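You operate a simulated robot arm through the tools that you are given. There is no shell and no other tool.

Carry out the task below with a simulated two-armed robot. There is one attempt and no reset: what you move stays moved.

JOB
Set the ledge air to 6 bar and open the ARM C valve.
Fine: shut the vent valve, then open the yellow lever; leave the other brass valves.

It is judged by the outcome, as a careful person would: the job done as asked, and still so three seconds after it is handed in. It fails if anything else is knocked over, pushed out of place, dropped, spilled or broken.

ROBOT AND FRAMES
Two 7-joint arms with fingered hands on one trunk that stands fixed in place. Base frame: the origin is at the foot of the trunk, x ahead of it, y to its left, z up. Readings come in m, rad, newtons and seconds.
The left shoulder is at [0.064, 0.187, 1.175], the right one opposite. With the tool pointing down near the work surface each hand reaches from about 0.1 to 0.62 m from the base axis, measured 20 degrees to its own side. Payload 3.6 kg a hand.
The tool frame of a hand sits at the grasp point between the pads (the TCP): z along the fingers, y along the line on which they close. The tips reach 0.026 m beyond it. The gripper opens to 0.088 m. The gripper's body begins 0.03 m behind the TCP. The gripper is a hand of 3 fingers: y runs from the thumb to the fingers, the wrist lies at [-0.017, -0.098, -0.164] in the tool frame, and closing takes about 1.5 s.
Orientation is that of the tool frame in the base frame, as a unit quaternion [w, x, y, z]. With the fingers straight down and the wrist toward the robot, the tool's x, y and z point along [0, 1, 0], [1, 0, 0] and [0, 0, -1] of the base frame.

CONTROLS
- The arms move only by the tool send_rows. It takes "left_steps", "right_steps" or both (then of equal length, played together; a hand with none holds still); each is a list of rows, each a list of 2 entries, a list of its own where there are three numbers: the shift along the tool's x, y, z in units of 40 mm (1.0 is 40 mm), then the turn, a rotation vector about the tool's x, y, z in units of 5 degrees (1.0 is 5 degrees). In form: [[[dx, dy, dz], [wx, wy, wz]], ...]. A call has 1 to 20 rows; each row shifts and turns the commanded pose from where the row before left it, along the tool's axes as they then stand. "left_claw" and "right_claw" are, for a hand that has rows, the opening in per cent of the stroke, from 0 (shut) to 100 (fully open), set as the call begins (left out, the last holds). A call with a number of a shift or a turn outside -1 to 1 is refused whole. Each row takes 0.2 s and may step no farther than 0.05 m and 0.15 rad from the row before; otherwise, or with a gripper value out of range, the whole call is refused. Where a pose cannot be reached the arm comes as near as it can. A force on the tool above 60 N (or 10 N above the force at the start of the call, whichever is more), or a blocked arm, ends the call early, and 0.2 s more pass. Each finger travels about 0.153 m/s and halts on what it meets, pressing with about 28 N; the grip force reading is that of the motor and also rises with nothing between the fingers. The clock runs only during rows and for 0.2 s after the last one: add rows that do not move to give the fingers time. It gives the time, the measured TCP pose, the force on the tool (base axes), the opening and the grip force at its end, in the units of the frame above (readings bear some noise), with the torque about the TCP (base axes, N m) and any sound that the robot's microphone picked up.
- Cameras (640 x 400 px; columns grow to the right, rows downward): "scene" is now at [0.2433, -0.0253, 1.093]; the picture's right is [-0.28, -0.96, 0.00], its down [-0.28, 0.08, -0.96] and it looks along [0.92, -0.27, -0.29] (base axes); focal length 214 px, centre (320, 200). "left" rides on the left gripper at [-0.056, -0.08, -0.102] in its tool frame; the picture's right is [-0.73, -0.32, 0.60], its down [0.62, -0.66, 0.41] and it looks along [0.27, 0.68, 0.69] (tool axes); focal length 247 px, centre (320, 200). "right" rides on the right gripper at [0.056, -0.08, -0.102] in its tool frame; the picture's right is [-0.73, 0.32, -0.60], its down [-0.62, -0.67, 0.41] and it looks along [-0.27, 0.68, 0.69] (tool axes); focal length 247 px, centre (320, 200). There is no depth. A picture from a camera that has moved, and an enlarged one, comes with that camera's place and axes in the base frame and with its lens.
- camera(camera): a new picture of that camera. The clock stands still meanwhile.
- lift_body(by): slides the trunk up (or, below 0, down) by that many m; the arms and the scene camera ride with it, the base frame stays. It gives what a move gives, with no picture.
- set_fingers(fingers, thumb_bend, thumb_turn, hand): sets how far each is bent, from 0 (flat) to 1 (curled in); at 0.3 the hand is open as for a grip, at 0.7 the pads meet at the TCP. One left out holds its place. A second passes; each finger stops where it meets its share of the squeeze, and holds until it gets a number again. A gripper value or a shape takes the hand back. It gives what a move gives, with no picture; readings hold the bend of each and the force on the fingers (four entries, about 0 where the hand has none), thumb and palm. thumb_turn goes from beside the hand (0) to across from the fingers (1), as for a grip.
- set_grasp(shape, hand): the hand has 3 fingers and takes this shape, open, in about a second: jaw (thumb against the fingers, like two jaws); tri (thumb and two fingers); tip (a fingertip pinch); poke (one finger out to press); point (the index stretched); flat (the hand flat); cup (the hand cupped); fist (a fist). The gripper value then closes the fingers along that shape, each until it touches; the sizes above hold for jaw. It gives what a move gives, with no picture.
- aim_head(pan, tilt): turns the head with the scene camera to pan (to the left, within 1.047 rad either way) and tilt (down, from -0.506 to 1.204), counted from straight ahead of the robot. It gives what a move gives.
- enlarge(camera, box): a new picture of the part [left, top, right, bottom] of that camera's present view, enlarged. The clock stands still meanwhile.
- close_job(): hands the job in; it is judged then, once.

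Nothing tells you positions but the pictures and the camera data. Unless the task says otherwise, let go and move clear before handing in.

The tools are called after ">>>" as name(argument=value, ...) on one line, values as JSON. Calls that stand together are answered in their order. send_rows: Moves the arms, as the interface text tells. Its arguments: {"type":"object","properties":{"left_steps":{"type":"array","items":{"type":"array"}},"left_claw":{"type":"number"},"right_steps":{"type":"array","items":{"type":"array"}},"right_claw":{"type":"number"}},"required":[]} The other tools are called the same way: lift_body (by) slides the trunk up or down; set_grasp (shape, hand) gives the hand a shape; set_fingers (fingers, thumb_bend, thumb_turn, hand) moves the fingers one by one; aim_head (pan, tilt) turns the head that bears the scene camera; camera (camera) takes a picture; enlarge (camera, box) takes an enlarged picture of a part of a camera's view; close_job () hands the job in.

At the start:

```text
time: 0.0
left_eef_pos: [0.5614, 0.0995, 1.1039]
left_orientation: [0.0, 0.707, 0.707, 0.0]
left_wrist_force: [0.0, 0.2, -0.7]
left_wrist_torque: [0.01, -0.02, -0.01]
left_width: 0.0876
left_finger_force: 0.0
left_shape: jaw
left_bend: [0.3, 0.3, 0.98]
left_finger forces: [0.0, 0.1, 0.0, 0.1, 0.1, 0.1]
right_eef_pos: [0.3797, -0.3449, 1.015]
right_orientation: [-0.001, 0.707, 0.708, -0.001]
right_wrist_force: [0.3, -0.2, 0.5]
right_wrist_torque: [-0.05, 0.0, 0.02]
right_width: 0.0877
right_finger_force: 0.0
right_shape: jaw
right_bend: [0.3, 0.3, 0.98]
right_finger forces: [0.0, 0.1, 0.0, 0.0, 0.0, 0.0]
trunk travel left (down, up): [-0.319, 0.438]
head pan, tilt: [-0.284, 0.295]
```

scene: 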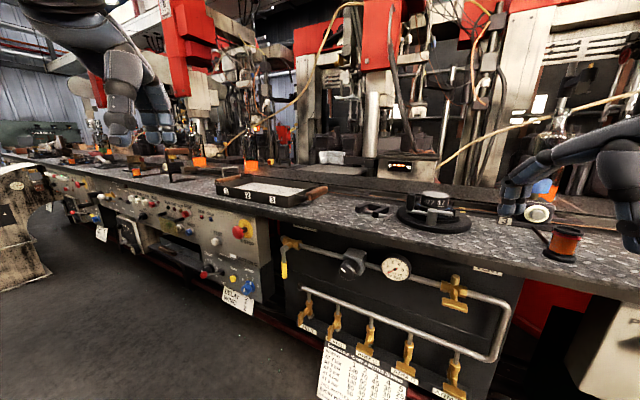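
right: 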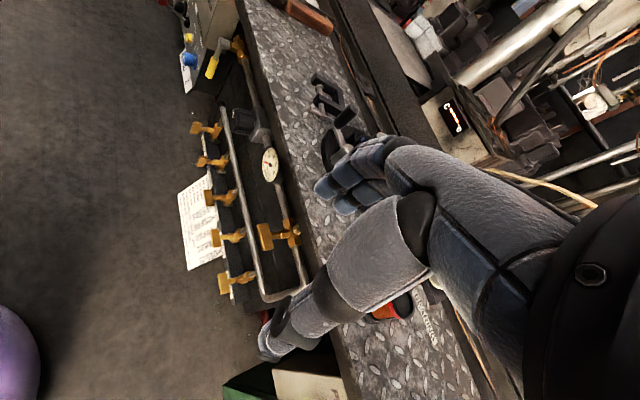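
left: 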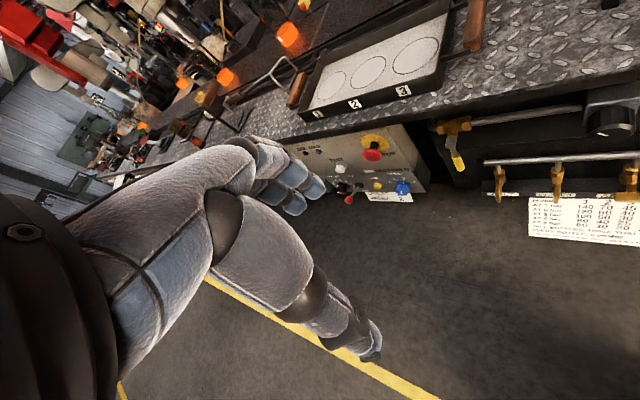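

I see a bench with an air panel below its edge: a yellow lever at the left, a regulator knob, a gauge, a brass vent valve at the right, and a manifold of brass valves with a chart. First I'll look closer at the panel.

>>> enlarge(camera="scene", box=[260, 220, 420, 320])

>>> enlarge(camera="scene", box=[400, 250, 560, 350])

>>> enlarge(camera="scene", box=[290, 300, 450, 400])

>>> enlarge(camera="right", box=[160, 20, 320, 120])

>>> enlarge(camera="right", box=[170, 100, 330, 200])

>>> enlarge(camera="right", box=[170, 200, 330, 300])

```text
4.00 times, centred on (340, 270) of scene
camera zoom: at [0.2433, -0.0253, 1.093], right [-0.28, -0.96, 0.0], down [-0.28, 0.08, -0.96], along [0.92, -0.27, -0.29], focal length 858 px, centre (240, -80)
```

zoom: 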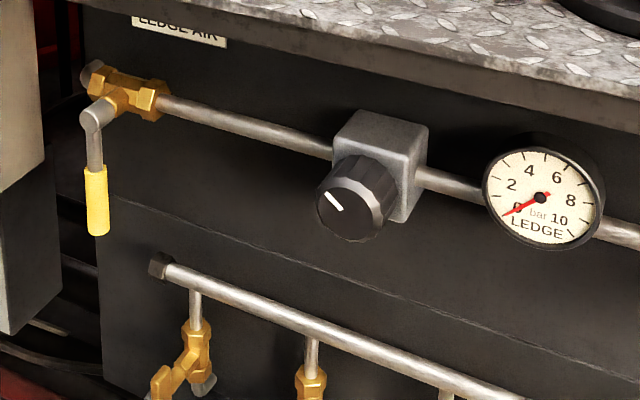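

```text
4.00 times, centred on (480, 300) of scene
camera zoom: at [0.2433, -0.0253, 1.093], right [-0.28, -0.96, 0.0], down [-0.28, 0.08, -0.96], along [0.92, -0.27, -0.29], focal length 858 px, centre (-320, -200)
```

zoom: 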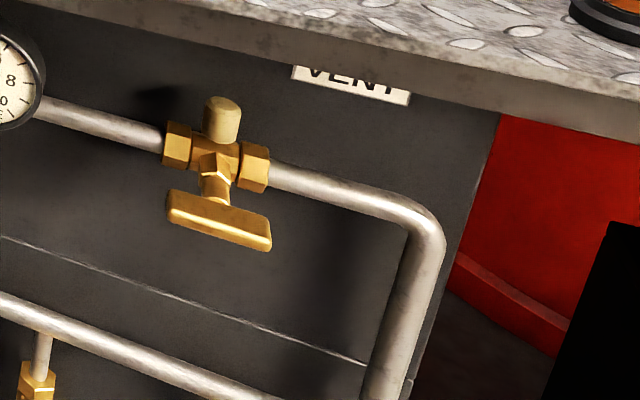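

```text
4.00 times, centred on (370, 350) of scene
camera zoom: at [0.2433, -0.0253, 1.093], right [-0.28, -0.96, 0.0], down [-0.28, 0.08, -0.96], along [0.92, -0.27, -0.29], focal length 858 px, centre (120, -400)
```

zoom: 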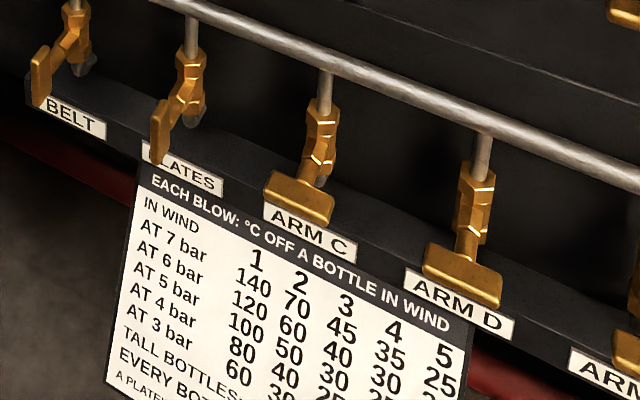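

```text
4.00 times, centred on (240, 70) of right
camera zoom: at [0.3002, -0.2886, 1.1177], right [0.32, -0.73, 0.6], down [-0.66, -0.62, -0.41], along [0.67, -0.27, -0.69], focal length 988 px, centre (640, 720)
```

zoom: 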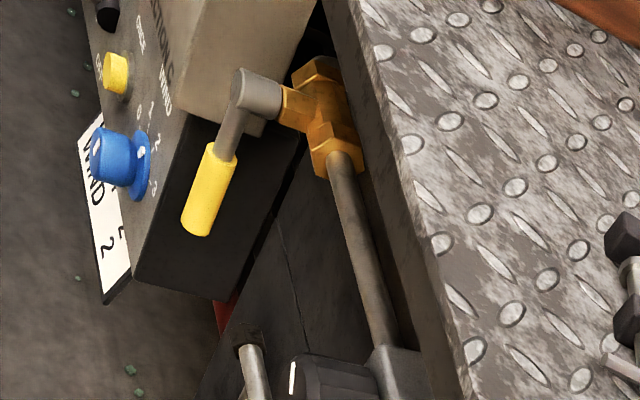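

```text
4.00 times, centred on (250, 150) of right
camera zoom: at [0.3002, -0.2886, 1.1177], right [0.32, -0.73, 0.6], down [-0.66, -0.62, -0.41], along [0.67, -0.27, -0.69], focal length 988 px, centre (600, 400)
```

zoom: 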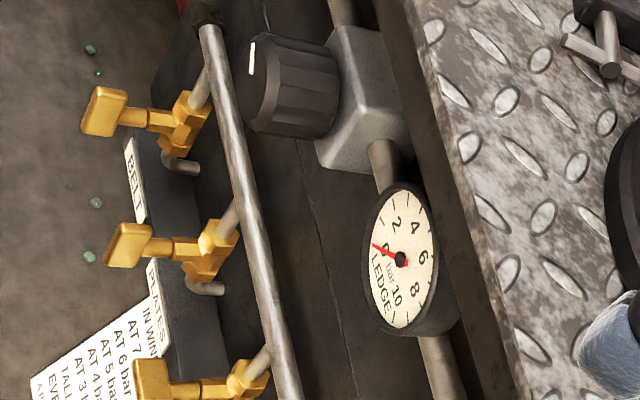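

```text
4.00 times, centred on (250, 250) of right
camera zoom: at [0.3002, -0.2886, 1.1177], right [0.32, -0.73, 0.6], down [-0.66, -0.62, -0.41], along [0.67, -0.27, -0.69], focal length 988 px, centre (600, 0)
```

zoom: 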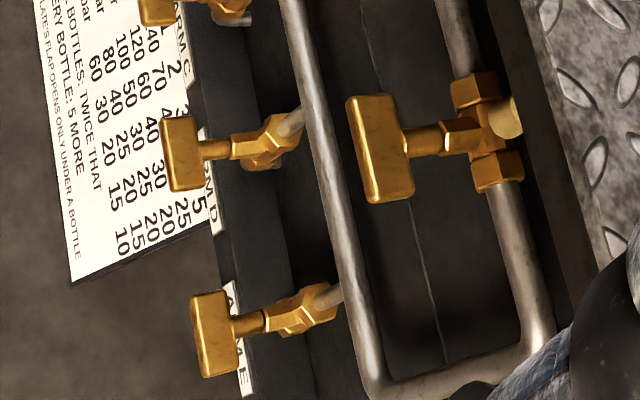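

The panel runs diagonally to my right (roughly 45° to the base axes). The gauge reads 0, the yellow lever hangs down across its pipe, and the vent's T-bar lies along its pipe. I'll aim the head at the panel for a better look.

>>> aim_head(pan=-0.55, tilt=0.75)

>>> camera(camera="scene")

>>> camera(camera="left")

```text
time: 0.9
left_eef_pos: [0.5602, 0.1001, 1.1041]
left_orientation: [0.0, 0.707, 0.708, 0.0]
left_wrist_force: [1.1, 0.1, 0.0]
left_wrist_torque: [-0.02, 0.01, 0.01]
left_width: 0.0875
left_finger_force: 0.2
left_shape: jaw
left_bend: [0.3, 0.3, 0.98]
left_finger forces: [0.0, 0.0, 0.0, 0.1, 0.0, 0.0]
right_eef_pos: [0.3804, -0.3451, 1.0159]
right_orientation: [-0.001, 0.707, 0.708, 0.0]
right_wrist_force: [0.4, 0.0, -0.8]
right_wrist_torque: [-0.02, 0.02, 0.01]
right_width: 0.088
right_finger_force: 0.0
right_shape: jaw
right_bend: [0.3, 0.3, 0.98]
right_finger forces: [0.0, 0.0, 0.1, 0.0, 0.0, 0.1]
trunk travel left (down, up): [-0.319, 0.438]
head pan, tilt: [-0.55, 0.75]
```

```text
taken
camera scene: at [0.2244, -0.0424, 1.0523], right [-0.52, -0.85, 0.0], down [-0.58, 0.36, -0.73], along [0.62, -0.38, -0.68], focal length 214 px, centre (320, 200)
```

scene: 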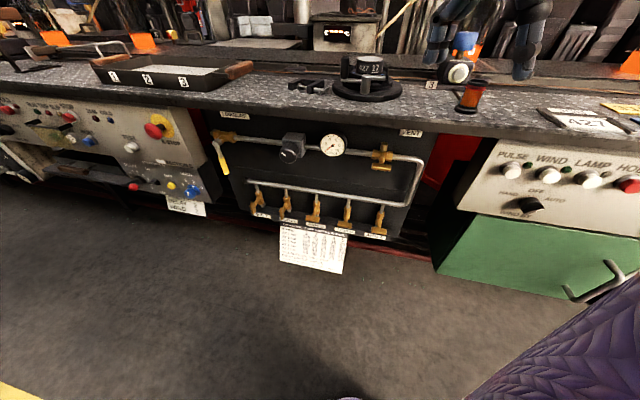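

```text
taken
camera left: at [0.48, 0.0431, 1.2072], right [-0.32, -0.73, -0.6], down [-0.67, 0.62, -0.41], along [0.68, 0.27, -0.69], focal length 247 px, centre (320, 200)
```

left: 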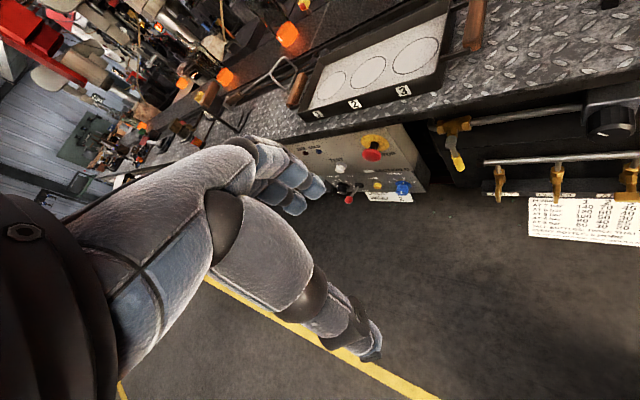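

The panel is now face on. I'll enlarge it to fix the geometry and read the labels.

>>> enlarge(camera="scene", box=[200, 100, 328, 180])

>>> enlarge(camera="scene", box=[310, 100, 438, 180])

>>> enlarge(camera="scene", box=[240, 170, 400, 270])

>>> enlarge(camera="left", box=[420, 80, 580, 180])

>>> enlarge(camera="left", box=[480, 120, 640, 220])

```text
5.00 times, centred on (264, 140) of scene
camera zoom: at [0.2244, -0.0424, 1.0523], right [-0.52, -0.85, 0.0], down [-0.58, 0.36, -0.73], along [0.62, -0.38, -0.68], focal length 1072 px, centre (600, 500)
```

zoom: 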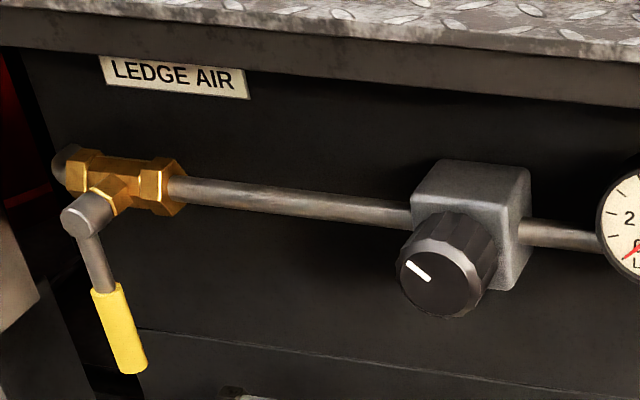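

```text
5.00 times, centred on (374, 140) of scene
camera zoom: at [0.2244, -0.0424, 1.0523], right [-0.52, -0.85, 0.0], down [-0.58, 0.36, -0.73], along [0.62, -0.38, -0.68], focal length 1072 px, centre (50, 500)
```

zoom: 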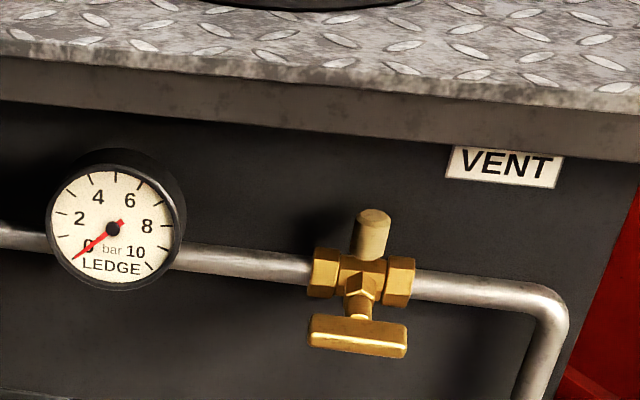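

```text
4.00 times, centred on (320, 220) of scene
camera zoom: at [0.2244, -0.0424, 1.0523], right [-0.52, -0.85, 0.0], down [-0.58, 0.36, -0.73], along [0.62, -0.38, -0.68], focal length 858 px, centre (320, 120)
```

zoom: 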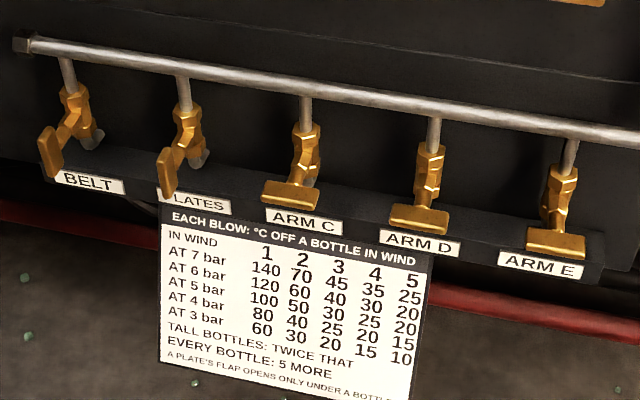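

```text
4.00 times, centred on (500, 130) of left
camera zoom: at [0.48, 0.0431, 1.2072], right [-0.32, -0.73, -0.6], down [-0.67, 0.62, -0.41], along [0.68, 0.27, -0.69], focal length 988 px, centre (-400, 480)
```

zoom: 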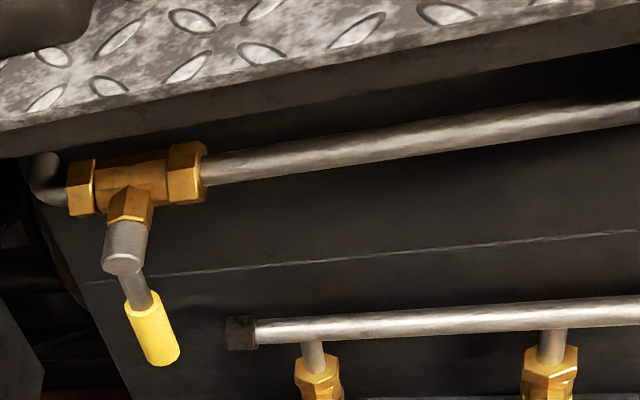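

```text
4.00 times, centred on (560, 170) of left
camera zoom: at [0.48, 0.0431, 1.2072], right [-0.32, -0.73, -0.6], down [-0.67, 0.62, -0.41], along [0.68, 0.27, -0.69], focal length 988 px, centre (-640, 320)
```

zoom: 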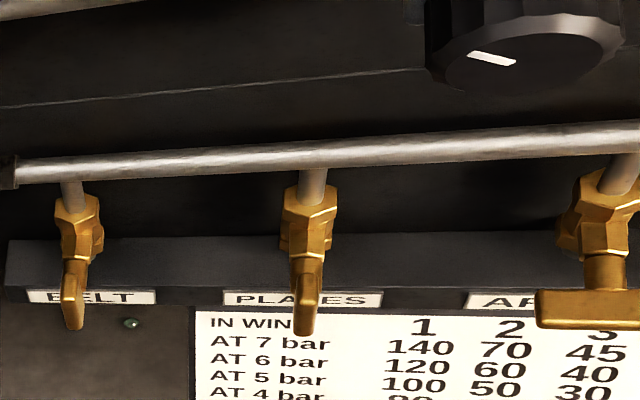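

I read BELT and PLATES as open (bars along their pipes), ARM C, D and E as shut, and the vent as open with its bar along the pipe. There is also something purple close on my right, so I'll look there before lowering anything.

>>> aim_head(pan=-1.0, tilt=1.0)

>>> camera(camera="scene")

>>> camera(camera="right")

```text
time: 1.8
left_eef_pos: [0.5598, 0.1014, 1.1048]
left_orientation: [0.0, 0.706, 0.708, 0.0]
left_wrist_force: [0.8, 0.2, 1.0]
left_wrist_torque: [-0.01, 0.02, 0.0]
left_width: 0.0876
left_finger_force: 0.1
left_shape: jaw
left_bend: [0.3, 0.3, 0.98]
left_finger forces: [0.0, 0.0, 0.0, 0.0, 0.0, 0.0]
right_eef_pos: [0.3809, -0.3453, 1.0144]
right_orientation: [-0.002, 0.707, 0.707, -0.001]
right_wrist_force: [0.8, 0.1, -0.6]
right_wrist_torque: [0.0, -0.02, 0.01]
right_width: 0.0877
right_finger_force: 0.1
right_shape: jaw
right_bend: [0.3, 0.3, 0.98]
right_finger forces: [0.0, 0.0, 0.0, 0.0, 0.0, 0.1]
trunk travel left (down, up): [-0.319, 0.438]
head pan, tilt: [-1.0, 1.0]
```

```text
taken
camera scene: at [0.1914, -0.0577, 1.0331], right [-0.84, -0.54, 0.0], down [-0.46, 0.71, -0.54], along [0.29, -0.45, -0.84], focal length 214 px, centre (320, 200)
```

scene: 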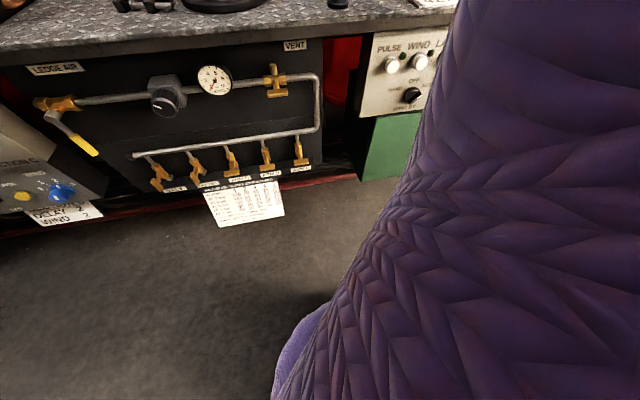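

```text
taken
camera right: at [0.3002, -0.2886, 1.1177], right [0.32, -0.73, 0.6], down [-0.66, -0.62, -0.41], along [0.67, -0.27, -0.69], focal length 247 px, centre (320, 200)
```

right: 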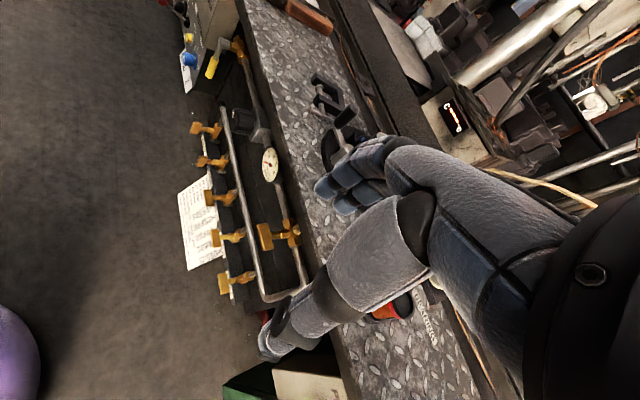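

The purple is just my own sleeve, so the space in front of the panel is clear. I'll back the right hand off and turn it to face the panel squarely (fingers into the panel, y up).

>>> send_rows(right_steps=[[[0.85, -0.85, 0], [0, 0, 0]], [[0.85, -0.85, 0], [0, 0, 0]], [[0, 0, 0], [-0.9448, -0.3866, 0.3866]], [[0, 0, 0], [-0.9448, -0.3866, 0.3866]], [[0, 0, 0], [-0.9448, -0.3866, 0.3866]], [[0, 0, 0], [-0.9448, -0.3866, 0.3866]], [[0, 0, 0], [-0.9448, -0.3866, 0.3866]], [[0, 0, 0], [-0.9448, -0.3866, 0.3866]], [[0, 0, 0], [-0.9448, -0.3866, 0.3866]], [[0, 0, 0], [-0.9448, -0.3866, 0.3866]], [[0, 0, 0], [-0.9448, -0.3866, 0.3866]], [[0, 0, 0], [-0.9448, -0.3866, 0.3866]], [[0, 0, 0], [-0.9448, -0.3866, 0.3866]], [[0, 0, 0], [-0.9448, -0.3866, 0.3866]], [[0, 0, 0], [-0.9448, -0.3866, 0.3866]], [[0, 0, 0], [-0.9448, -0.3866, 0.3866]], [[0, 0, 0], [-0.9448, -0.3866, 0.3866]], [[0, 0, 0], [-0.9448, -0.3866, 0.3866]], [[0, 0, 0], [-0.9448, -0.3866, 0.3866]], [[0, 0, 0], [-0.9448, -0.3866, 0.3866]]])

>>> aim_head(pan=-0.55, tilt=0.75)

>>> camera(camera="scene")

>>> camera(camera="right")

```text
time: 6.0
left_eef_pos: [0.5611, 0.0993, 1.1045]
left_orientation: [-0.001, 0.707, 0.707, 0.0]
left_wrist_force: [0.3, -0.2, -0.1]
left_wrist_torque: [-0.02, 0.04, -0.01]
left_width: 0.0878
left_finger_force: 0.0
left_shape: jaw
left_bend: [0.3, 0.3, 0.98]
left_finger forces: [0.0, 0.0, 0.0, 0.0, 0.0, 0.1]
right_eef_pos: [0.457, -0.3312, 1.0115]
right_orientation: [0.651, 0.652, 0.276, 0.274]
right_wrist_force: [-0.6, -0.3, -0.9]
right_wrist_torque: [0.01, 0.03, -0.01]
right_width: 0.0879
right_finger_force: 0.1
right_shape: jaw
right_bend: [0.3, 0.3, 0.98]
right_finger forces: [0.0, 0.0, 0.0, 0.0, 0.0, 0.0]
right hand out of reach, approached as far as the arm can: row 1, 2, 3, 4, 5, 6, 7, 8
trunk travel left (down, up): [-0.319, 0.438]
head pan, tilt: [-1.0, 1.0]
```

```text
time: 6.9
left_eef_pos: [0.5609, 0.0989, 1.1047]
left_orientation: [0.0, 0.706, 0.708, -0.001]
left_wrist_force: [-0.2, 0.2, 0.3]
left_wrist_torque: [-0.01, -0.01, -0.04]
left_width: 0.0878
left_finger_force: 0.1
left_shape: jaw
left_bend: [0.3, 0.3, 0.98]
left_finger forces: [0.1, 0.0, 0.1, 0.0, 0.0, 0.1]
right_eef_pos: [0.4559, -0.33, 1.0112]
right_orientation: [0.65, 0.652, 0.276, 0.274]
right_wrist_force: [-0.1, 0.0, -0.5]
right_wrist_torque: [0.0, -0.02, -0.03]
right_width: 0.0881
right_finger_force: 0.1
right_shape: jaw
right_bend: [0.3, 0.3, 0.98]
right_finger forces: [0.0, 0.0, 0.0, 0.0, 0.1, 0.0]
trunk travel left (down, up): [-0.319, 0.438]
head pan, tilt: [-0.55, 0.75]
```

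```text
taken
camera scene: at [0.2243, -0.0424, 1.0522], right [-0.52, -0.85, 0.0], down [-0.58, 0.36, -0.73], along [0.62, -0.38, -0.68], focal length 214 px, centre (320, 200)
```

scene: 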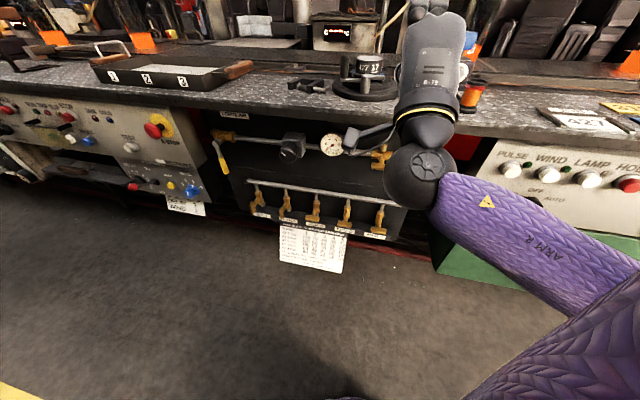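

```text
taken
camera right: at [0.4229, -0.2181, 0.9327], right [-0.94, -0.11, 0.32], down [-0.14, -0.73, -0.67], along [0.31, -0.67, 0.67], focal length 247 px, centre (320, 200)
```

right: 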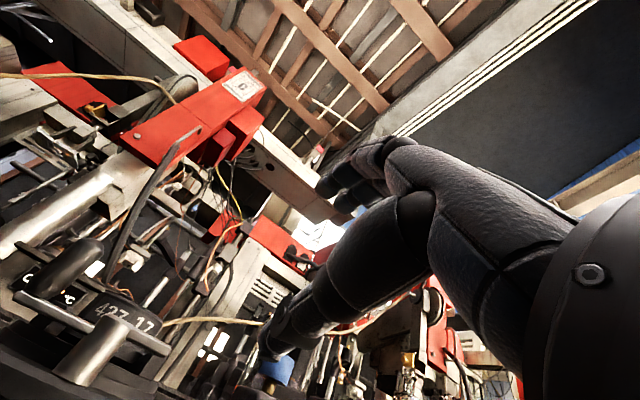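

The right hand now faces the panel, a bit over the ledge. I'll pull it straight back along its own axis before lowering the trunk.

>>> send_rows(right_steps=[[[0, 0, -1], [0, 0, 0]], [[0, 0, -1], [0, 0, 0]], [[0, 0, -1], [0, 0, 0]], [[0, 0, 0], [0, 0, 0]]])

```text
time: 7.9
left_eef_pos: [0.5599, 0.1005, 1.1036]
left_orientation: [-0.001, 0.706, 0.708, 0.0]
left_wrist_force: [0.5, -1.2, -0.1]
left_wrist_torque: [-0.03, 0.0, -0.03]
left_width: 0.0878
left_finger_force: 0.1
left_shape: jaw
left_bend: [0.3, 0.3, 0.98]
left_finger forces: [0.1, 0.0, 0.0, 0.0, 0.0, 0.0]
right_eef_pos: [0.3695, -0.2444, 1.0129]
right_orientation: [0.651, 0.653, 0.276, 0.274]
right_wrist_force: [0.4, -0.8, -0.5]
right_wrist_torque: [-0.01, 0.04, 0.02]
right_width: 0.0879
right_finger_force: 0.1
right_shape: jaw
right_bend: [0.3, 0.3, 0.98]
right_finger forces: [0.0, 0.0, 0.1, 0.1, 0.0, 0.0]
trunk travel left (down, up): [-0.319, 0.438]
head pan, tilt: [-0.55, 0.75]
```

Clear of the ledge now, with the left hand also well in front of the control box. Lowering the trunk so the shoulders come nearer to panel height.

>>> lift_body(by=-0.23)

>>> camera(camera="scene")

>>> camera(camera="right")

>>> camera(camera="left")

```text
time: 10.3
left_eef_pos: [0.5615, 0.1006, 0.8746]
left_orientation: [-0.001, 0.706, 0.708, 0.0]
left_wrist_force: [-0.6, -0.3, 0.8]
left_wrist_torque: [-0.01, 0.01, -0.02]
left_width: 0.0876
left_finger_force: 0.0
left_shape: jaw
left_bend: [0.3, 0.3, 0.98]
left_finger forces: [0.0, 0.0, 0.0, 0.0, 0.0, 0.0]
right_eef_pos: [0.3706, -0.2466, 0.7836]
right_orientation: [0.651, 0.652, 0.276, 0.273]
right_wrist_force: [0.1, -0.6, -0.4]
right_wrist_torque: [-0.01, 0.0, 0.02]
right_width: 0.0875
right_finger_force: 0.1
right_shape: jaw
right_bend: [0.3, 0.3, 0.98]
right_finger forces: [0.0, 0.1, 0.1, 0.0, 0.0, 0.0]
trunk travel left (down, up): [-0.089, 0.668]
head pan, tilt: [-0.55, 0.75]
```

```text
taken
camera scene: at [0.2688, -0.0424, 0.8007], right [-0.52, -0.85, 0.0], down [-0.58, 0.36, -0.73], along [0.62, -0.38, -0.68], focal length 214 px, centre (320, 200)
```

scene: 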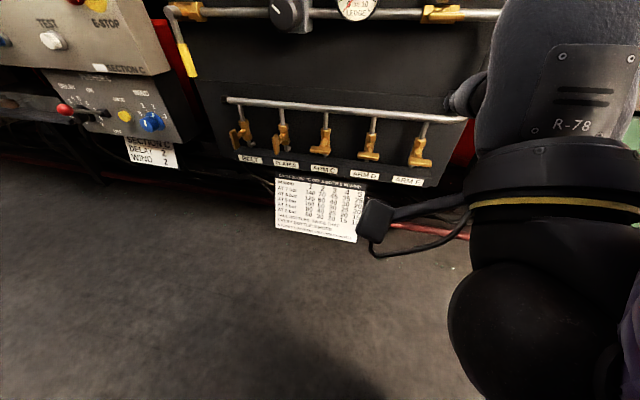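

```text
taken
camera right: at [0.3368, -0.134, 0.7035], right [-0.94, -0.11, 0.32], down [-0.14, -0.73, -0.67], along [0.31, -0.67, 0.67], focal length 247 px, centre (320, 200)
```

right: 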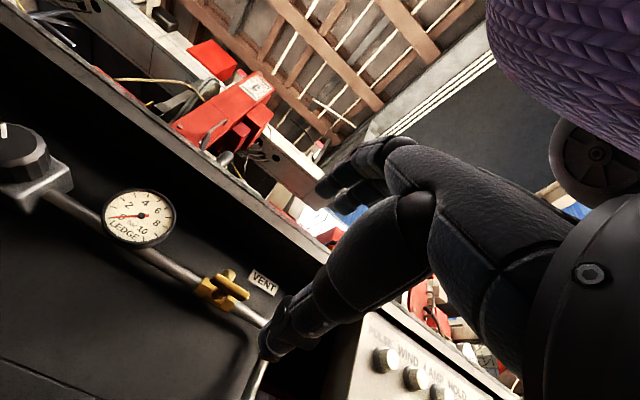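

```text
taken
camera left: at [0.4796, 0.0432, 0.9776], right [-0.32, -0.73, -0.6], down [-0.67, 0.62, -0.41], along [0.68, 0.27, -0.69], focal length 247 px, centre (320, 200)
```

left: 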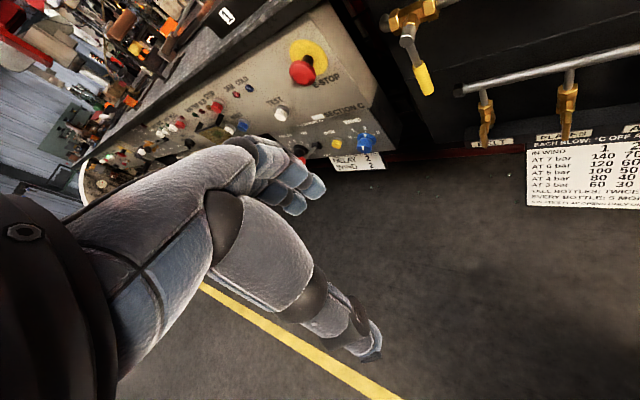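

The vent bar is almost exactly straight ahead of the right hand, about 0.17 m off. I'll advance to about 7 cm short and test in free space how far the hand can roll clockwise there.

>>> send_rows(right_steps=[[[0, 0.1, 0.85], [0, 0, 0]], [[0, 0, 0.85], [0, 0, 0]], [[0, 0, 0.8], [0, 0, 0]], [[0, 0, 0], [0, 0, 0]]])

>>> camera(camera="right")

>>> aim_head(pan=-0.7, tilt=0.2)

>>> camera(camera="scene")

```text
time: 11.3
left_eef_pos: [0.5604, 0.1004, 0.875]
left_orientation: [0.001, 0.707, 0.708, 0.0]
left_wrist_force: [-0.8, -0.2, 0.2]
left_wrist_torque: [0.0, -0.04, -0.04]
left_width: 0.0876
left_finger_force: 0.1
left_shape: jaw
left_bend: [0.3, 0.3, 0.98]
left_finger forces: [0.1, 0.0, 0.1, 0.0, 0.0, 0.0]
right_eef_pos: [0.4422, -0.3156, 0.7864]
right_orientation: [0.651, 0.653, 0.274, 0.273]
right_wrist_force: [-0.8, -0.1, 0.2]
right_wrist_torque: [0.0, 0.02, -0.01]
right_width: 0.088
right_finger_force: 0.1
right_shape: jaw
right_bend: [0.3, 0.3, 0.98]
right_finger forces: [0.0, 0.1, 0.0, 0.1, 0.1, 0.1]
trunk travel left (down, up): [-0.089, 0.668]
head pan, tilt: [-0.55, 0.75]
```

```text
taken
camera right: at [0.4084, -0.2035, 0.7072], right [-0.94, -0.11, 0.32], down [-0.14, -0.73, -0.67], along [0.31, -0.67, 0.67], focal length 247 px, centre (320, 200)
```

right: 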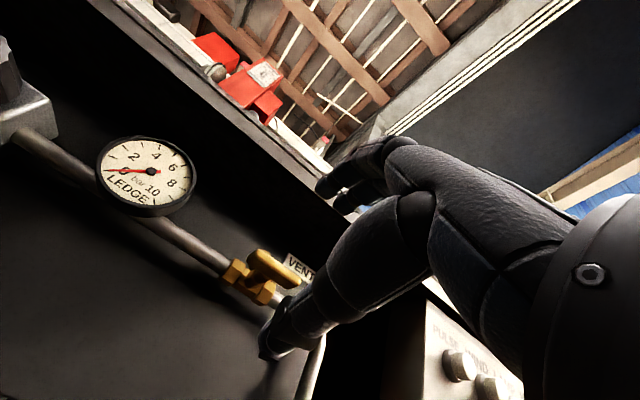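

```text
time: 12.3
left_eef_pos: [0.5613, 0.1011, 0.8747]
left_orientation: [0.0, 0.707, 0.708, 0.0]
left_wrist_force: [0.5, 0.4, 0.7]
left_wrist_torque: [-0.01, 0.01, 0.0]
left_width: 0.0877
left_finger_force: 0.1
left_shape: jaw
left_bend: [0.3, 0.3, 0.98]
left_finger forces: [0.0, 0.0, 0.0, 0.2, 0.0, 0.0]
right_eef_pos: [0.4421, -0.3158, 0.7874]
right_orientation: [0.651, 0.652, 0.276, 0.274]
right_wrist_force: [0.0, 0.4, 0.7]
right_wrist_torque: [0.0, 0.02, -0.04]
right_width: 0.0877
right_finger_force: 0.1
right_shape: jaw
right_bend: [0.3, 0.3, 0.98]
right_finger forces: [0.0, 0.0, 0.1, 0.0, 0.0, 0.1]
trunk travel left (down, up): [-0.089, 0.668]
head pan, tilt: [-0.7, 0.201]
```

```text
taken
camera scene: at [0.2696, -0.0591, 0.8501], right [-0.64, -0.77, 0.0], down [-0.15, 0.13, -0.98], along [0.75, -0.63, -0.2], focal length 214 px, centre (320, 200)
```

scene: 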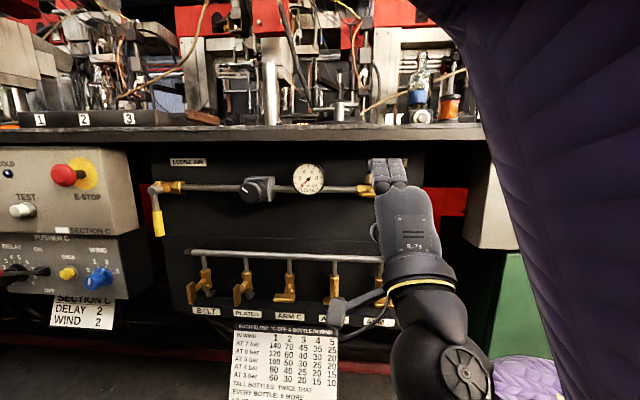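

The vent bar is dead ahead at about 6.7 cm. Now the free-space test of a clockwise roll (+90° about tool z).

>>> send_rows(right_steps=[[[0, 0, 0], [0, 0, 1]], [[0, 0, 0], [0, 0, 1]], [[0, 0, 0], [0, 0, 1]], [[0, 0, 0], [0, 0, 1]], [[0, 0, 0], [0, 0, 1]], [[0, 0, 0], [0, 0, 1]], [[0, 0, 0], [0, 0, 1]], [[0, 0, 0], [0, 0, 1]], [[0, 0, 0], [0, 0, 1]], [[0, 0, 0], [0, 0, 1]], [[0, 0, 0], [0, 0, 1]], [[0, 0, 0], [0, 0, 1]], [[0, 0, 0], [0, 0, 1]], [[0, 0, 0], [0, 0, 1]], [[0, 0, 0], [0, 0, 1]], [[0, 0, 0], [0, 0, 1]], [[0, 0, 0], [0, 0, 1]], [[0, 0, 0], [0, 0, 1]]])

>>> camera(camera="scene")

>>> camera(camera="right")

```text
time: 16.1
left_eef_pos: [0.5607, 0.0998, 0.8736]
left_orientation: [0.0, 0.706, 0.708, 0.001]
left_wrist_force: [0.1, -0.4, -0.7]
left_wrist_torque: [-0.01, 0.0, 0.01]
left_width: 0.0878
left_finger_force: 0.1
left_shape: jaw
left_bend: [0.3, 0.3, 0.98]
left_finger forces: [0.0, 0.0, 0.0, 0.0, 0.0, 0.1]
right_eef_pos: [0.4429, -0.3156, 0.7853]
right_orientation: [0.267, 0.656, -0.267, 0.653]
right_wrist_force: [-0.4, 0.3, 0.0]
right_wrist_torque: [0.0, 0.05, -0.01]
right_width: 0.0878
right_finger_force: 0.1
right_shape: jaw
right_bend: [0.3, 0.3, 0.98]
right_finger forces: [0.0, 0.0, 0.0, 0.0, 0.1, 0.0]
trunk travel left (down, up): [-0.089, 0.668]
head pan, tilt: [-0.7, 0.201]
```

```text
taken
camera scene: at [0.2696, -0.0591, 0.8502], right [-0.64, -0.77, 0.0], down [-0.15, 0.13, -0.98], along [0.75, -0.63, -0.2], focal length 214 px, centre (320, 200)
```

scene: 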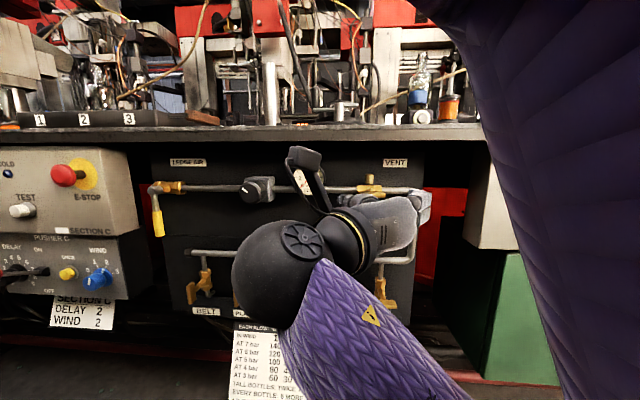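

```text
taken
camera right: at [0.4263, -0.1873, 0.8432], right [-0.65, 0.19, -0.73], down [0.76, 0.19, -0.63], along [0.02, -0.96, -0.27], focal length 247 px, centre (320, 200)
```

right: 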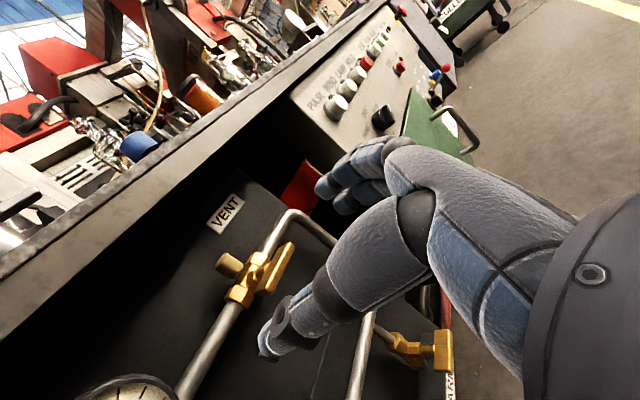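

The clockwise roll is fully reachable. I'll roll back to y-up, part-close the fingers and approach the bar most of the way, then check.

>>> send_rows(right_steps=[[[0, 0, 0], [0, 0, -1]], [[0, 0, 0], [0, 0, -1]], [[0, 0, 0], [0, 0, -1]], [[0, 0, 0], [0, 0, -1]], [[0, 0, 0], [0, 0, -1]], [[0, 0, 0], [0, 0, -1]], [[0, 0, 0], [0, 0, -1]], [[0, 0, 0], [0, 0, -1]], [[0, 0, 0], [0, 0, -1]], [[0, 0, 0], [0, 0, -1]], [[0, 0, 0], [0, 0, -1]], [[0, 0, 0], [0, 0, -1]], [[0, 0, 0], [0, 0, -1]], [[0, 0, 0], [0, 0, -1]], [[0, 0, 0], [0, 0, -1]], [[0, 0, 0], [0, 0, -1]], [[0, 0, 0], [0, 0, -1]], [[0, 0, 0], [0, 0, -1]]], right_claw=60)

>>> send_rows(right_steps=[[[0, 0, 0.45], [0, 0, 0]], [[0, 0, 0.45], [0, 0, 0]], [[0, 0, 0], [0, 0, 0]]])

>>> camera(camera="right")

>>> camera(camera="scene")

```text
time: 19.9
left_eef_pos: [0.5603, 0.1008, 0.8744]
left_orientation: [0.0, 0.706, 0.708, 0.0]
left_wrist_force: [0.2, 0.3, 0.0]
left_wrist_torque: [-0.01, 0.0, 0.0]
left_width: 0.0877
left_finger_force: 0.0
left_shape: jaw
left_bend: [0.3, 0.3, 0.98]
left_finger forces: [0.0, 0.0, 0.0, 0.0, 0.2, 0.0]
right_eef_pos: [0.4421, -0.3151, 0.7859]
right_orientation: [0.651, 0.653, 0.275, 0.272]
right_wrist_force: [-0.3, 0.2, 0.4]
right_wrist_torque: [0.0, -0.01, 0.03]
right_width: 0.0533
right_finger_force: 0.0
right_shape: jaw
right_bend: [0.39, 0.62, 1.0]
right_finger forces: [0.0, 0.0, 0.1, 0.0, 0.0, 0.0]
trunk travel left (down, up): [-0.089, 0.668]
head pan, tilt: [-0.7, 0.201]
```

```text
time: 20.7
left_eef_pos: [0.56, 0.1, 0.8748]
left_orientation: [0.001, 0.706, 0.708, 0.0]
left_wrist_force: [0.0, 0.4, -0.2]
left_wrist_torque: [-0.01, 0.0, 0.03]
left_width: 0.088
left_finger_force: 0.0
left_shape: jaw
left_bend: [0.3, 0.3, 0.98]
left_finger forces: [0.0, 0.0, 0.0, 0.1, 0.0, 0.0]
right_eef_pos: [0.4698, -0.3405, 0.7862]
right_orientation: [0.651, 0.653, 0.275, 0.273]
right_wrist_force: [0.3, 0.3, -0.1]
right_wrist_torque: [0.02, -0.01, 0.0]
right_width: 0.0533
right_finger_force: 0.2
right_shape: jaw
right_bend: [0.39, 0.62, 1.0]
right_finger forces: [0.0, 0.1, 0.1, 0.0, 0.0, 0.0]
trunk travel left (down, up): [-0.089, 0.668]
head pan, tilt: [-0.7, 0.201]
```

```text
taken
camera right: at [0.4358, -0.2289, 0.707], right [-0.94, -0.11, 0.32], down [-0.14, -0.73, -0.67], along [0.31, -0.67, 0.67], focal length 247 px, centre (320, 200)
```

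right: 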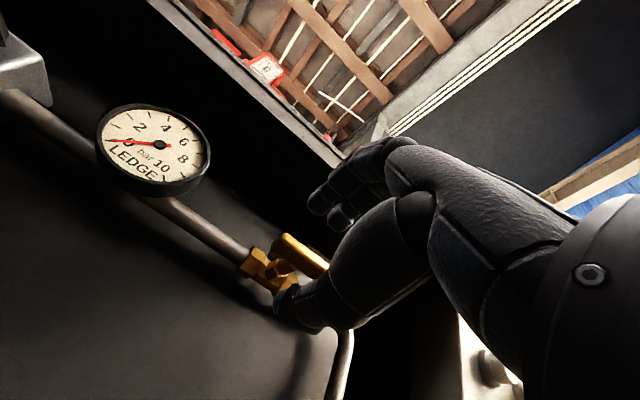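

```text
taken
camera scene: at [0.2696, -0.0591, 0.8502], right [-0.64, -0.77, 0.0], down [-0.15, 0.13, -0.98], along [0.75, -0.63, -0.2], focal length 214 px, centre (320, 200)
```

scene: 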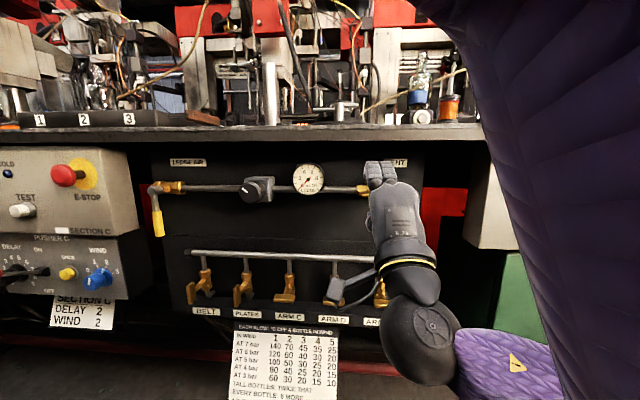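

>>> enlarge(camera="right", box=[220, 160, 380, 350])

>>> enlarge(camera="scene", box=[330, 140, 450, 215])

```text
2.11 times, centred on (300, 255) of right
camera zoom: at [0.4358, -0.2289, 0.707], right [-0.94, -0.11, 0.32], down [-0.14, -0.73, -0.67], along [0.31, -0.67, 0.67], focal length 520 px, centre (362, 84)
```

zoom: 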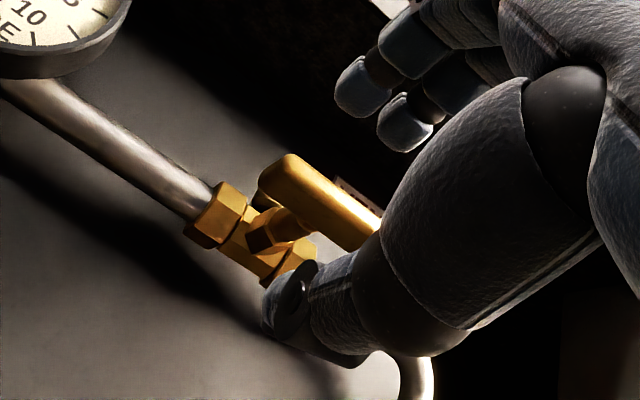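

```text
5.33 times, centred on (390, 178) of scene
camera zoom: at [0.2696, -0.0591, 0.8502], right [-0.64, -0.77, 0.0], down [-0.15, 0.13, -0.98], along [0.75, -0.63, -0.2], focal length 1144 px, centre (-53, 320)
```

zoom: 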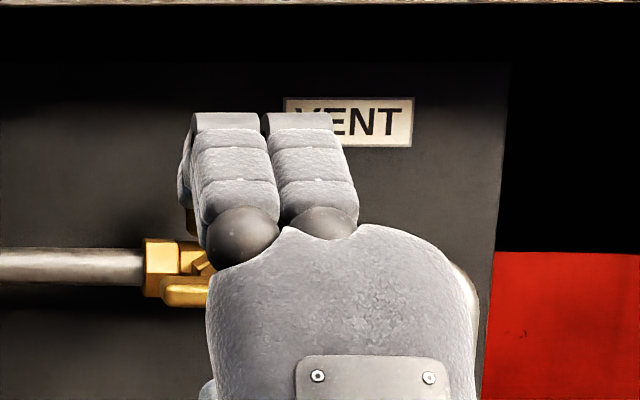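

The fingers straddle the vent bar (two fingers above, thumb below); the bar sits slightly to the right of my axis. I'll shift 4 mm right, advance about 27 mm, then close on it.

>>> send_rows(right_steps=[[[-0.1, 0, 0.35], [0, 0, 0]], [[0, 0, 0.33], [0, 0, 0]], [[0, 0, 0], [0, 0, 0]]])

>>> enlarge(camera="right", box=[220, 160, 380, 350])

>>> enlarge(camera="scene", box=[330, 140, 450, 215])

```text
time: 21.5
left_eef_pos: [0.5609, 0.1008, 0.8749]
left_orientation: [0.001, 0.706, 0.708, 0.0]
left_wrist_force: [0.0, -0.2, 0.4]
left_wrist_torque: [0.02, 0.03, -0.04]
left_width: 0.0876
left_finger_force: 0.0
left_shape: jaw
left_bend: [0.3, 0.3, 0.98]
left_finger forces: [0.1, 0.0, 0.0, 0.1, 0.1, 0.0]
right_eef_pos: [0.4846, -0.3628, 0.7874]
right_orientation: [0.651, 0.652, 0.276, 0.274]
right_wrist_force: [0.4, 0.9, -0.4]
right_wrist_torque: [0.01, -0.02, 0.01]
right_width: 0.0535
right_finger_force: 0.0
right_shape: jaw
right_bend: [0.39, 0.62, 1.0]
right_finger forces: [0.0, 0.0, 0.0, 0.0, 0.0, 0.0]
trunk travel left (down, up): [-0.089, 0.668]
head pan, tilt: [-0.7, 0.201]
```

```text
2.11 times, centred on (300, 255) of right
camera zoom: at [0.4518, -0.2515, 0.7075], right [-0.94, -0.11, 0.32], down [-0.14, -0.73, -0.67], along [0.31, -0.67, 0.67], focal length 520 px, centre (362, 84)
```

zoom: 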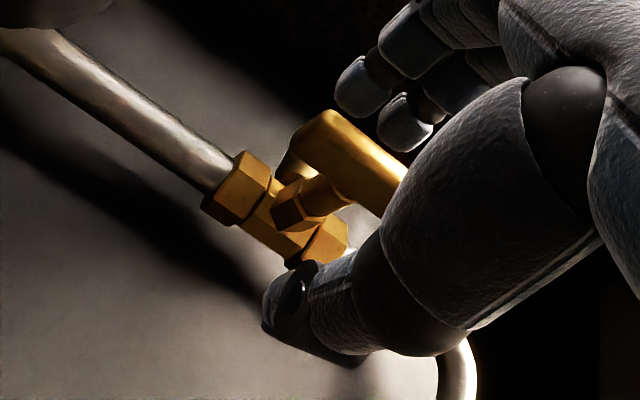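

```text
5.33 times, centred on (390, 178) of scene
camera zoom: at [0.2696, -0.0591, 0.8502], right [-0.64, -0.77, 0.0], down [-0.15, 0.13, -0.98], along [0.75, -0.63, -0.2], focal length 1144 px, centre (-53, 320)
```

zoom: 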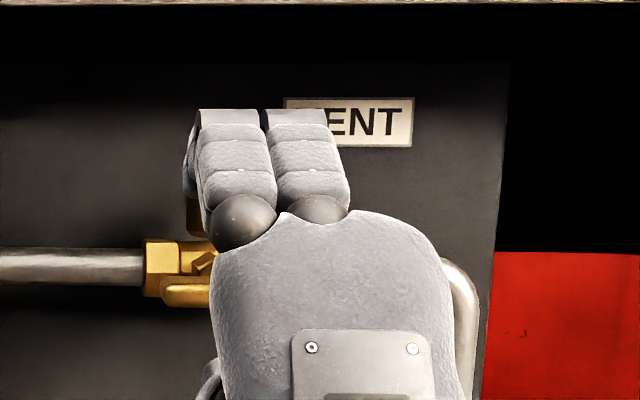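

The bar's left end sits about 21 mm to the left of my grasp axis, so the bar is centred. Closing the fingers on it.

>>> send_rows(right_steps=[[[0, -0.04, 0.05], [0, 0, 0]], [[0, 0, 0], [0, 0, 0]], [[0, 0, 0], [0, 0, 0]], [[0, 0, 0], [0, 0, 0]], [[0, 0, 0], [0, 0, 0]], [[0, 0, 0], [0, 0, 0]], [[0, 0, 0], [0, 0, 0]], [[0, 0, 0], [0, 0, 0]]], right_claw=5)

>>> enlarge(camera="right", box=[220, 160, 380, 350])

```text
time: 23.3
left_eef_pos: [0.561, 0.1009, 0.8738]
left_orientation: [0.0, 0.707, 0.708, 0.0]
left_wrist_force: [0.6, 0.4, 0.9]
left_wrist_torque: [-0.03, 0.0, -0.02]
left_width: 0.0877
left_finger_force: 0.0
left_shape: jaw
left_bend: [0.3, 0.3, 0.98]
left_finger forces: [0.0, 0.0, 0.0, 0.0, 0.0, 0.1]
right_eef_pos: [0.4869, -0.3647, 0.7844]
right_orientation: [0.651, 0.653, 0.275, 0.273]
right_wrist_force: [0.8, 0.3, 0.0]
right_wrist_torque: [0.0, 0.02, -0.01]
right_width: 0.0047
right_finger_force: 0.0
right_shape: jaw
right_bend: [0.67, 0.72, 1.0]
right_finger forces: [0.0, 0.0, 0.0, 0.0, 0.0, 0.1]
trunk travel left (down, up): [-0.089, 0.668]
head pan, tilt: [-0.7, 0.201]
```

```text
2.11 times, centred on (300, 255) of right
camera zoom: at [0.4532, -0.2523, 0.7058], right [-0.94, -0.11, 0.32], down [-0.14, -0.73, -0.67], along [0.31, -0.67, 0.67], focal length 520 px, centre (362, 84)
```

zoom: 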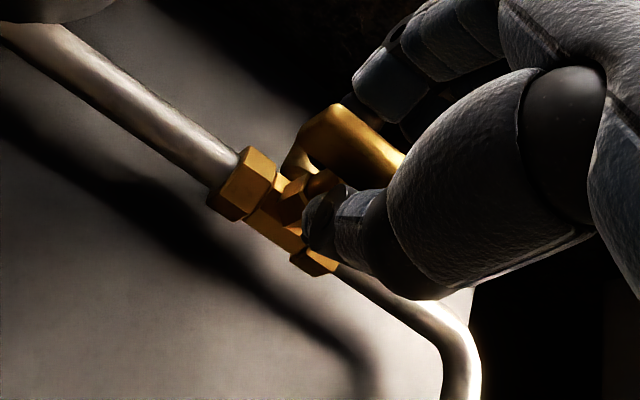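

The fingers closed to 5 mm without meeting the bar, so it isn't between the pads. I'll look closer before moving.

>>> enlarge(camera="right", box=[280, 180, 360, 230])

>>> enlarge(camera="right", box=[280, 210, 360, 260])

>>> enlarge(camera="scene", box=[330, 140, 450, 215])

```text
8.00 times, centred on (320, 205) of right
camera zoom: at [0.4532, -0.2523, 0.7058], right [-0.94, -0.11, 0.32], down [-0.14, -0.73, -0.67], along [0.31, -0.67, 0.67], focal length 1976 px, centre (320, 160)
```

zoom: 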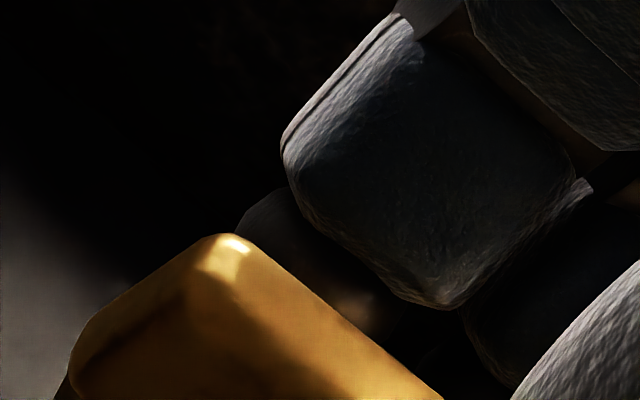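

```text
8.00 times, centred on (320, 235) of right
camera zoom: at [0.4532, -0.2523, 0.7058], right [-0.94, -0.11, 0.32], down [-0.14, -0.73, -0.67], along [0.31, -0.67, 0.67], focal length 1976 px, centre (320, -80)
```

zoom: 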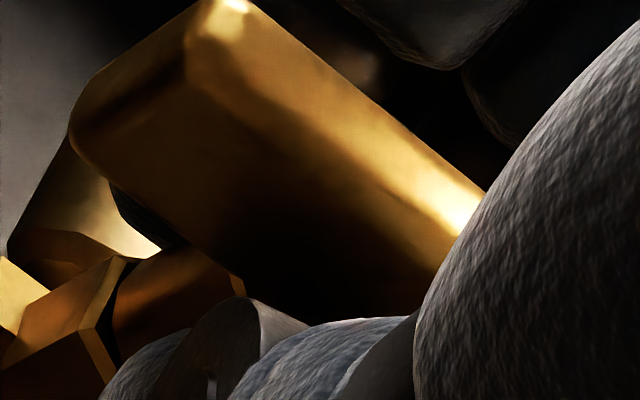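

```text
5.33 times, centred on (390, 178) of scene
camera zoom: at [0.2696, -0.0591, 0.8502], right [-0.64, -0.77, 0.0], down [-0.15, 0.13, -0.98], along [0.75, -0.63, -0.2], focal length 1144 px, centre (-53, 320)
```

zoom: 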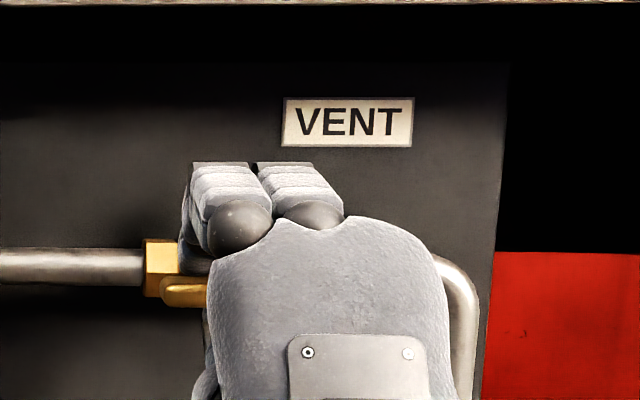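

The bar seems to lie between fingers and thumb but with no contact reading. A small tug (4 mm back) will tell whether the fingers are hooked round it.

>>> send_rows(right_steps=[[[0, 0, -0.1], [0, 0, 0]], [[0, 0, 0], [0, 0, 0]]])

```text
time: 23.9
left_eef_pos: [0.5609, 0.0996, 0.8738]
left_orientation: [0.0, 0.706, 0.708, 0.0]
left_wrist_force: [0.7, -0.4, 0.0]
left_wrist_torque: [-0.03, 0.0, 0.01]
left_width: 0.0876
left_finger_force: 0.1
left_shape: jaw
left_bend: [0.3, 0.3, 0.98]
left_finger forces: [0.1, 0.1, 0.1, 0.0, 0.0, 0.0]
right_eef_pos: [0.4837, -0.3615, 0.7839]
right_orientation: [0.651, 0.652, 0.276, 0.274]
right_wrist_force: [0.8, -0.6, -0.4]
right_wrist_torque: [0.01, -0.03, -0.02]
right_width: 0.0044
right_finger_force: 0.1
right_shape: jaw
right_bend: [0.67, 0.72, 1.0]
right_finger forces: [0.4, 0.2, 0.0, 0.1, 0.4, 0.1]
trunk travel left (down, up): [-0.089, 0.668]
head pan, tilt: [-0.7, 0.201]
```

>>> send_rows(right_steps=[[[0, 0, -0.1], [0, 0, 0]], [[0, 0, 0], [0, 0, 0]]])

>>> enlarge(camera="right", box=[270, 180, 370, 260])

```text
time: 24.5
left_eef_pos: [0.5611, 0.1002, 0.8738]
left_orientation: [0.0, 0.707, 0.708, 0.0]
left_wrist_force: [0.8, -0.1, -0.3]
left_wrist_torque: [0.01, 0.02, -0.02]
left_width: 0.0878
left_finger_force: 0.1
left_shape: jaw
left_bend: [0.3, 0.3, 0.98]
left_finger forces: [0.0, 0.0, 0.0, 0.0, 0.0, 0.0]
right_eef_pos: [0.4807, -0.3584, 0.784]
right_orientation: [0.651, 0.653, 0.275, 0.273]
right_wrist_force: [2.2, -1.2, 1.0]
right_wrist_torque: [0.01, -0.01, 0.01]
right_width: 0.0045
right_finger_force: 0.0
right_shape: jaw
right_bend: [0.66, 0.71, 1.0]
right_finger forces: [0.8, 0.8, 0.0, 0.0, 0.4, 0.0]
trunk travel left (down, up): [-0.089, 0.668]
head pan, tilt: [-0.7, 0.201]
```

```text
5.00 times, centred on (320, 220) of right
camera zoom: at [0.4467, -0.2468, 0.7053], right [-0.94, -0.11, 0.32], down [-0.14, -0.73, -0.67], along [0.31, -0.67, 0.67], focal length 1235 px, centre (320, 100)
```

zoom: 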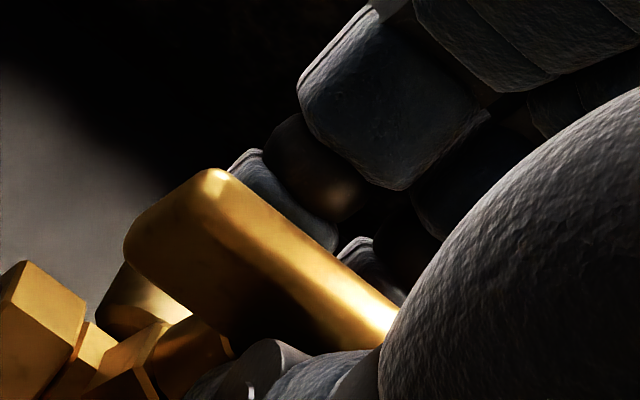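

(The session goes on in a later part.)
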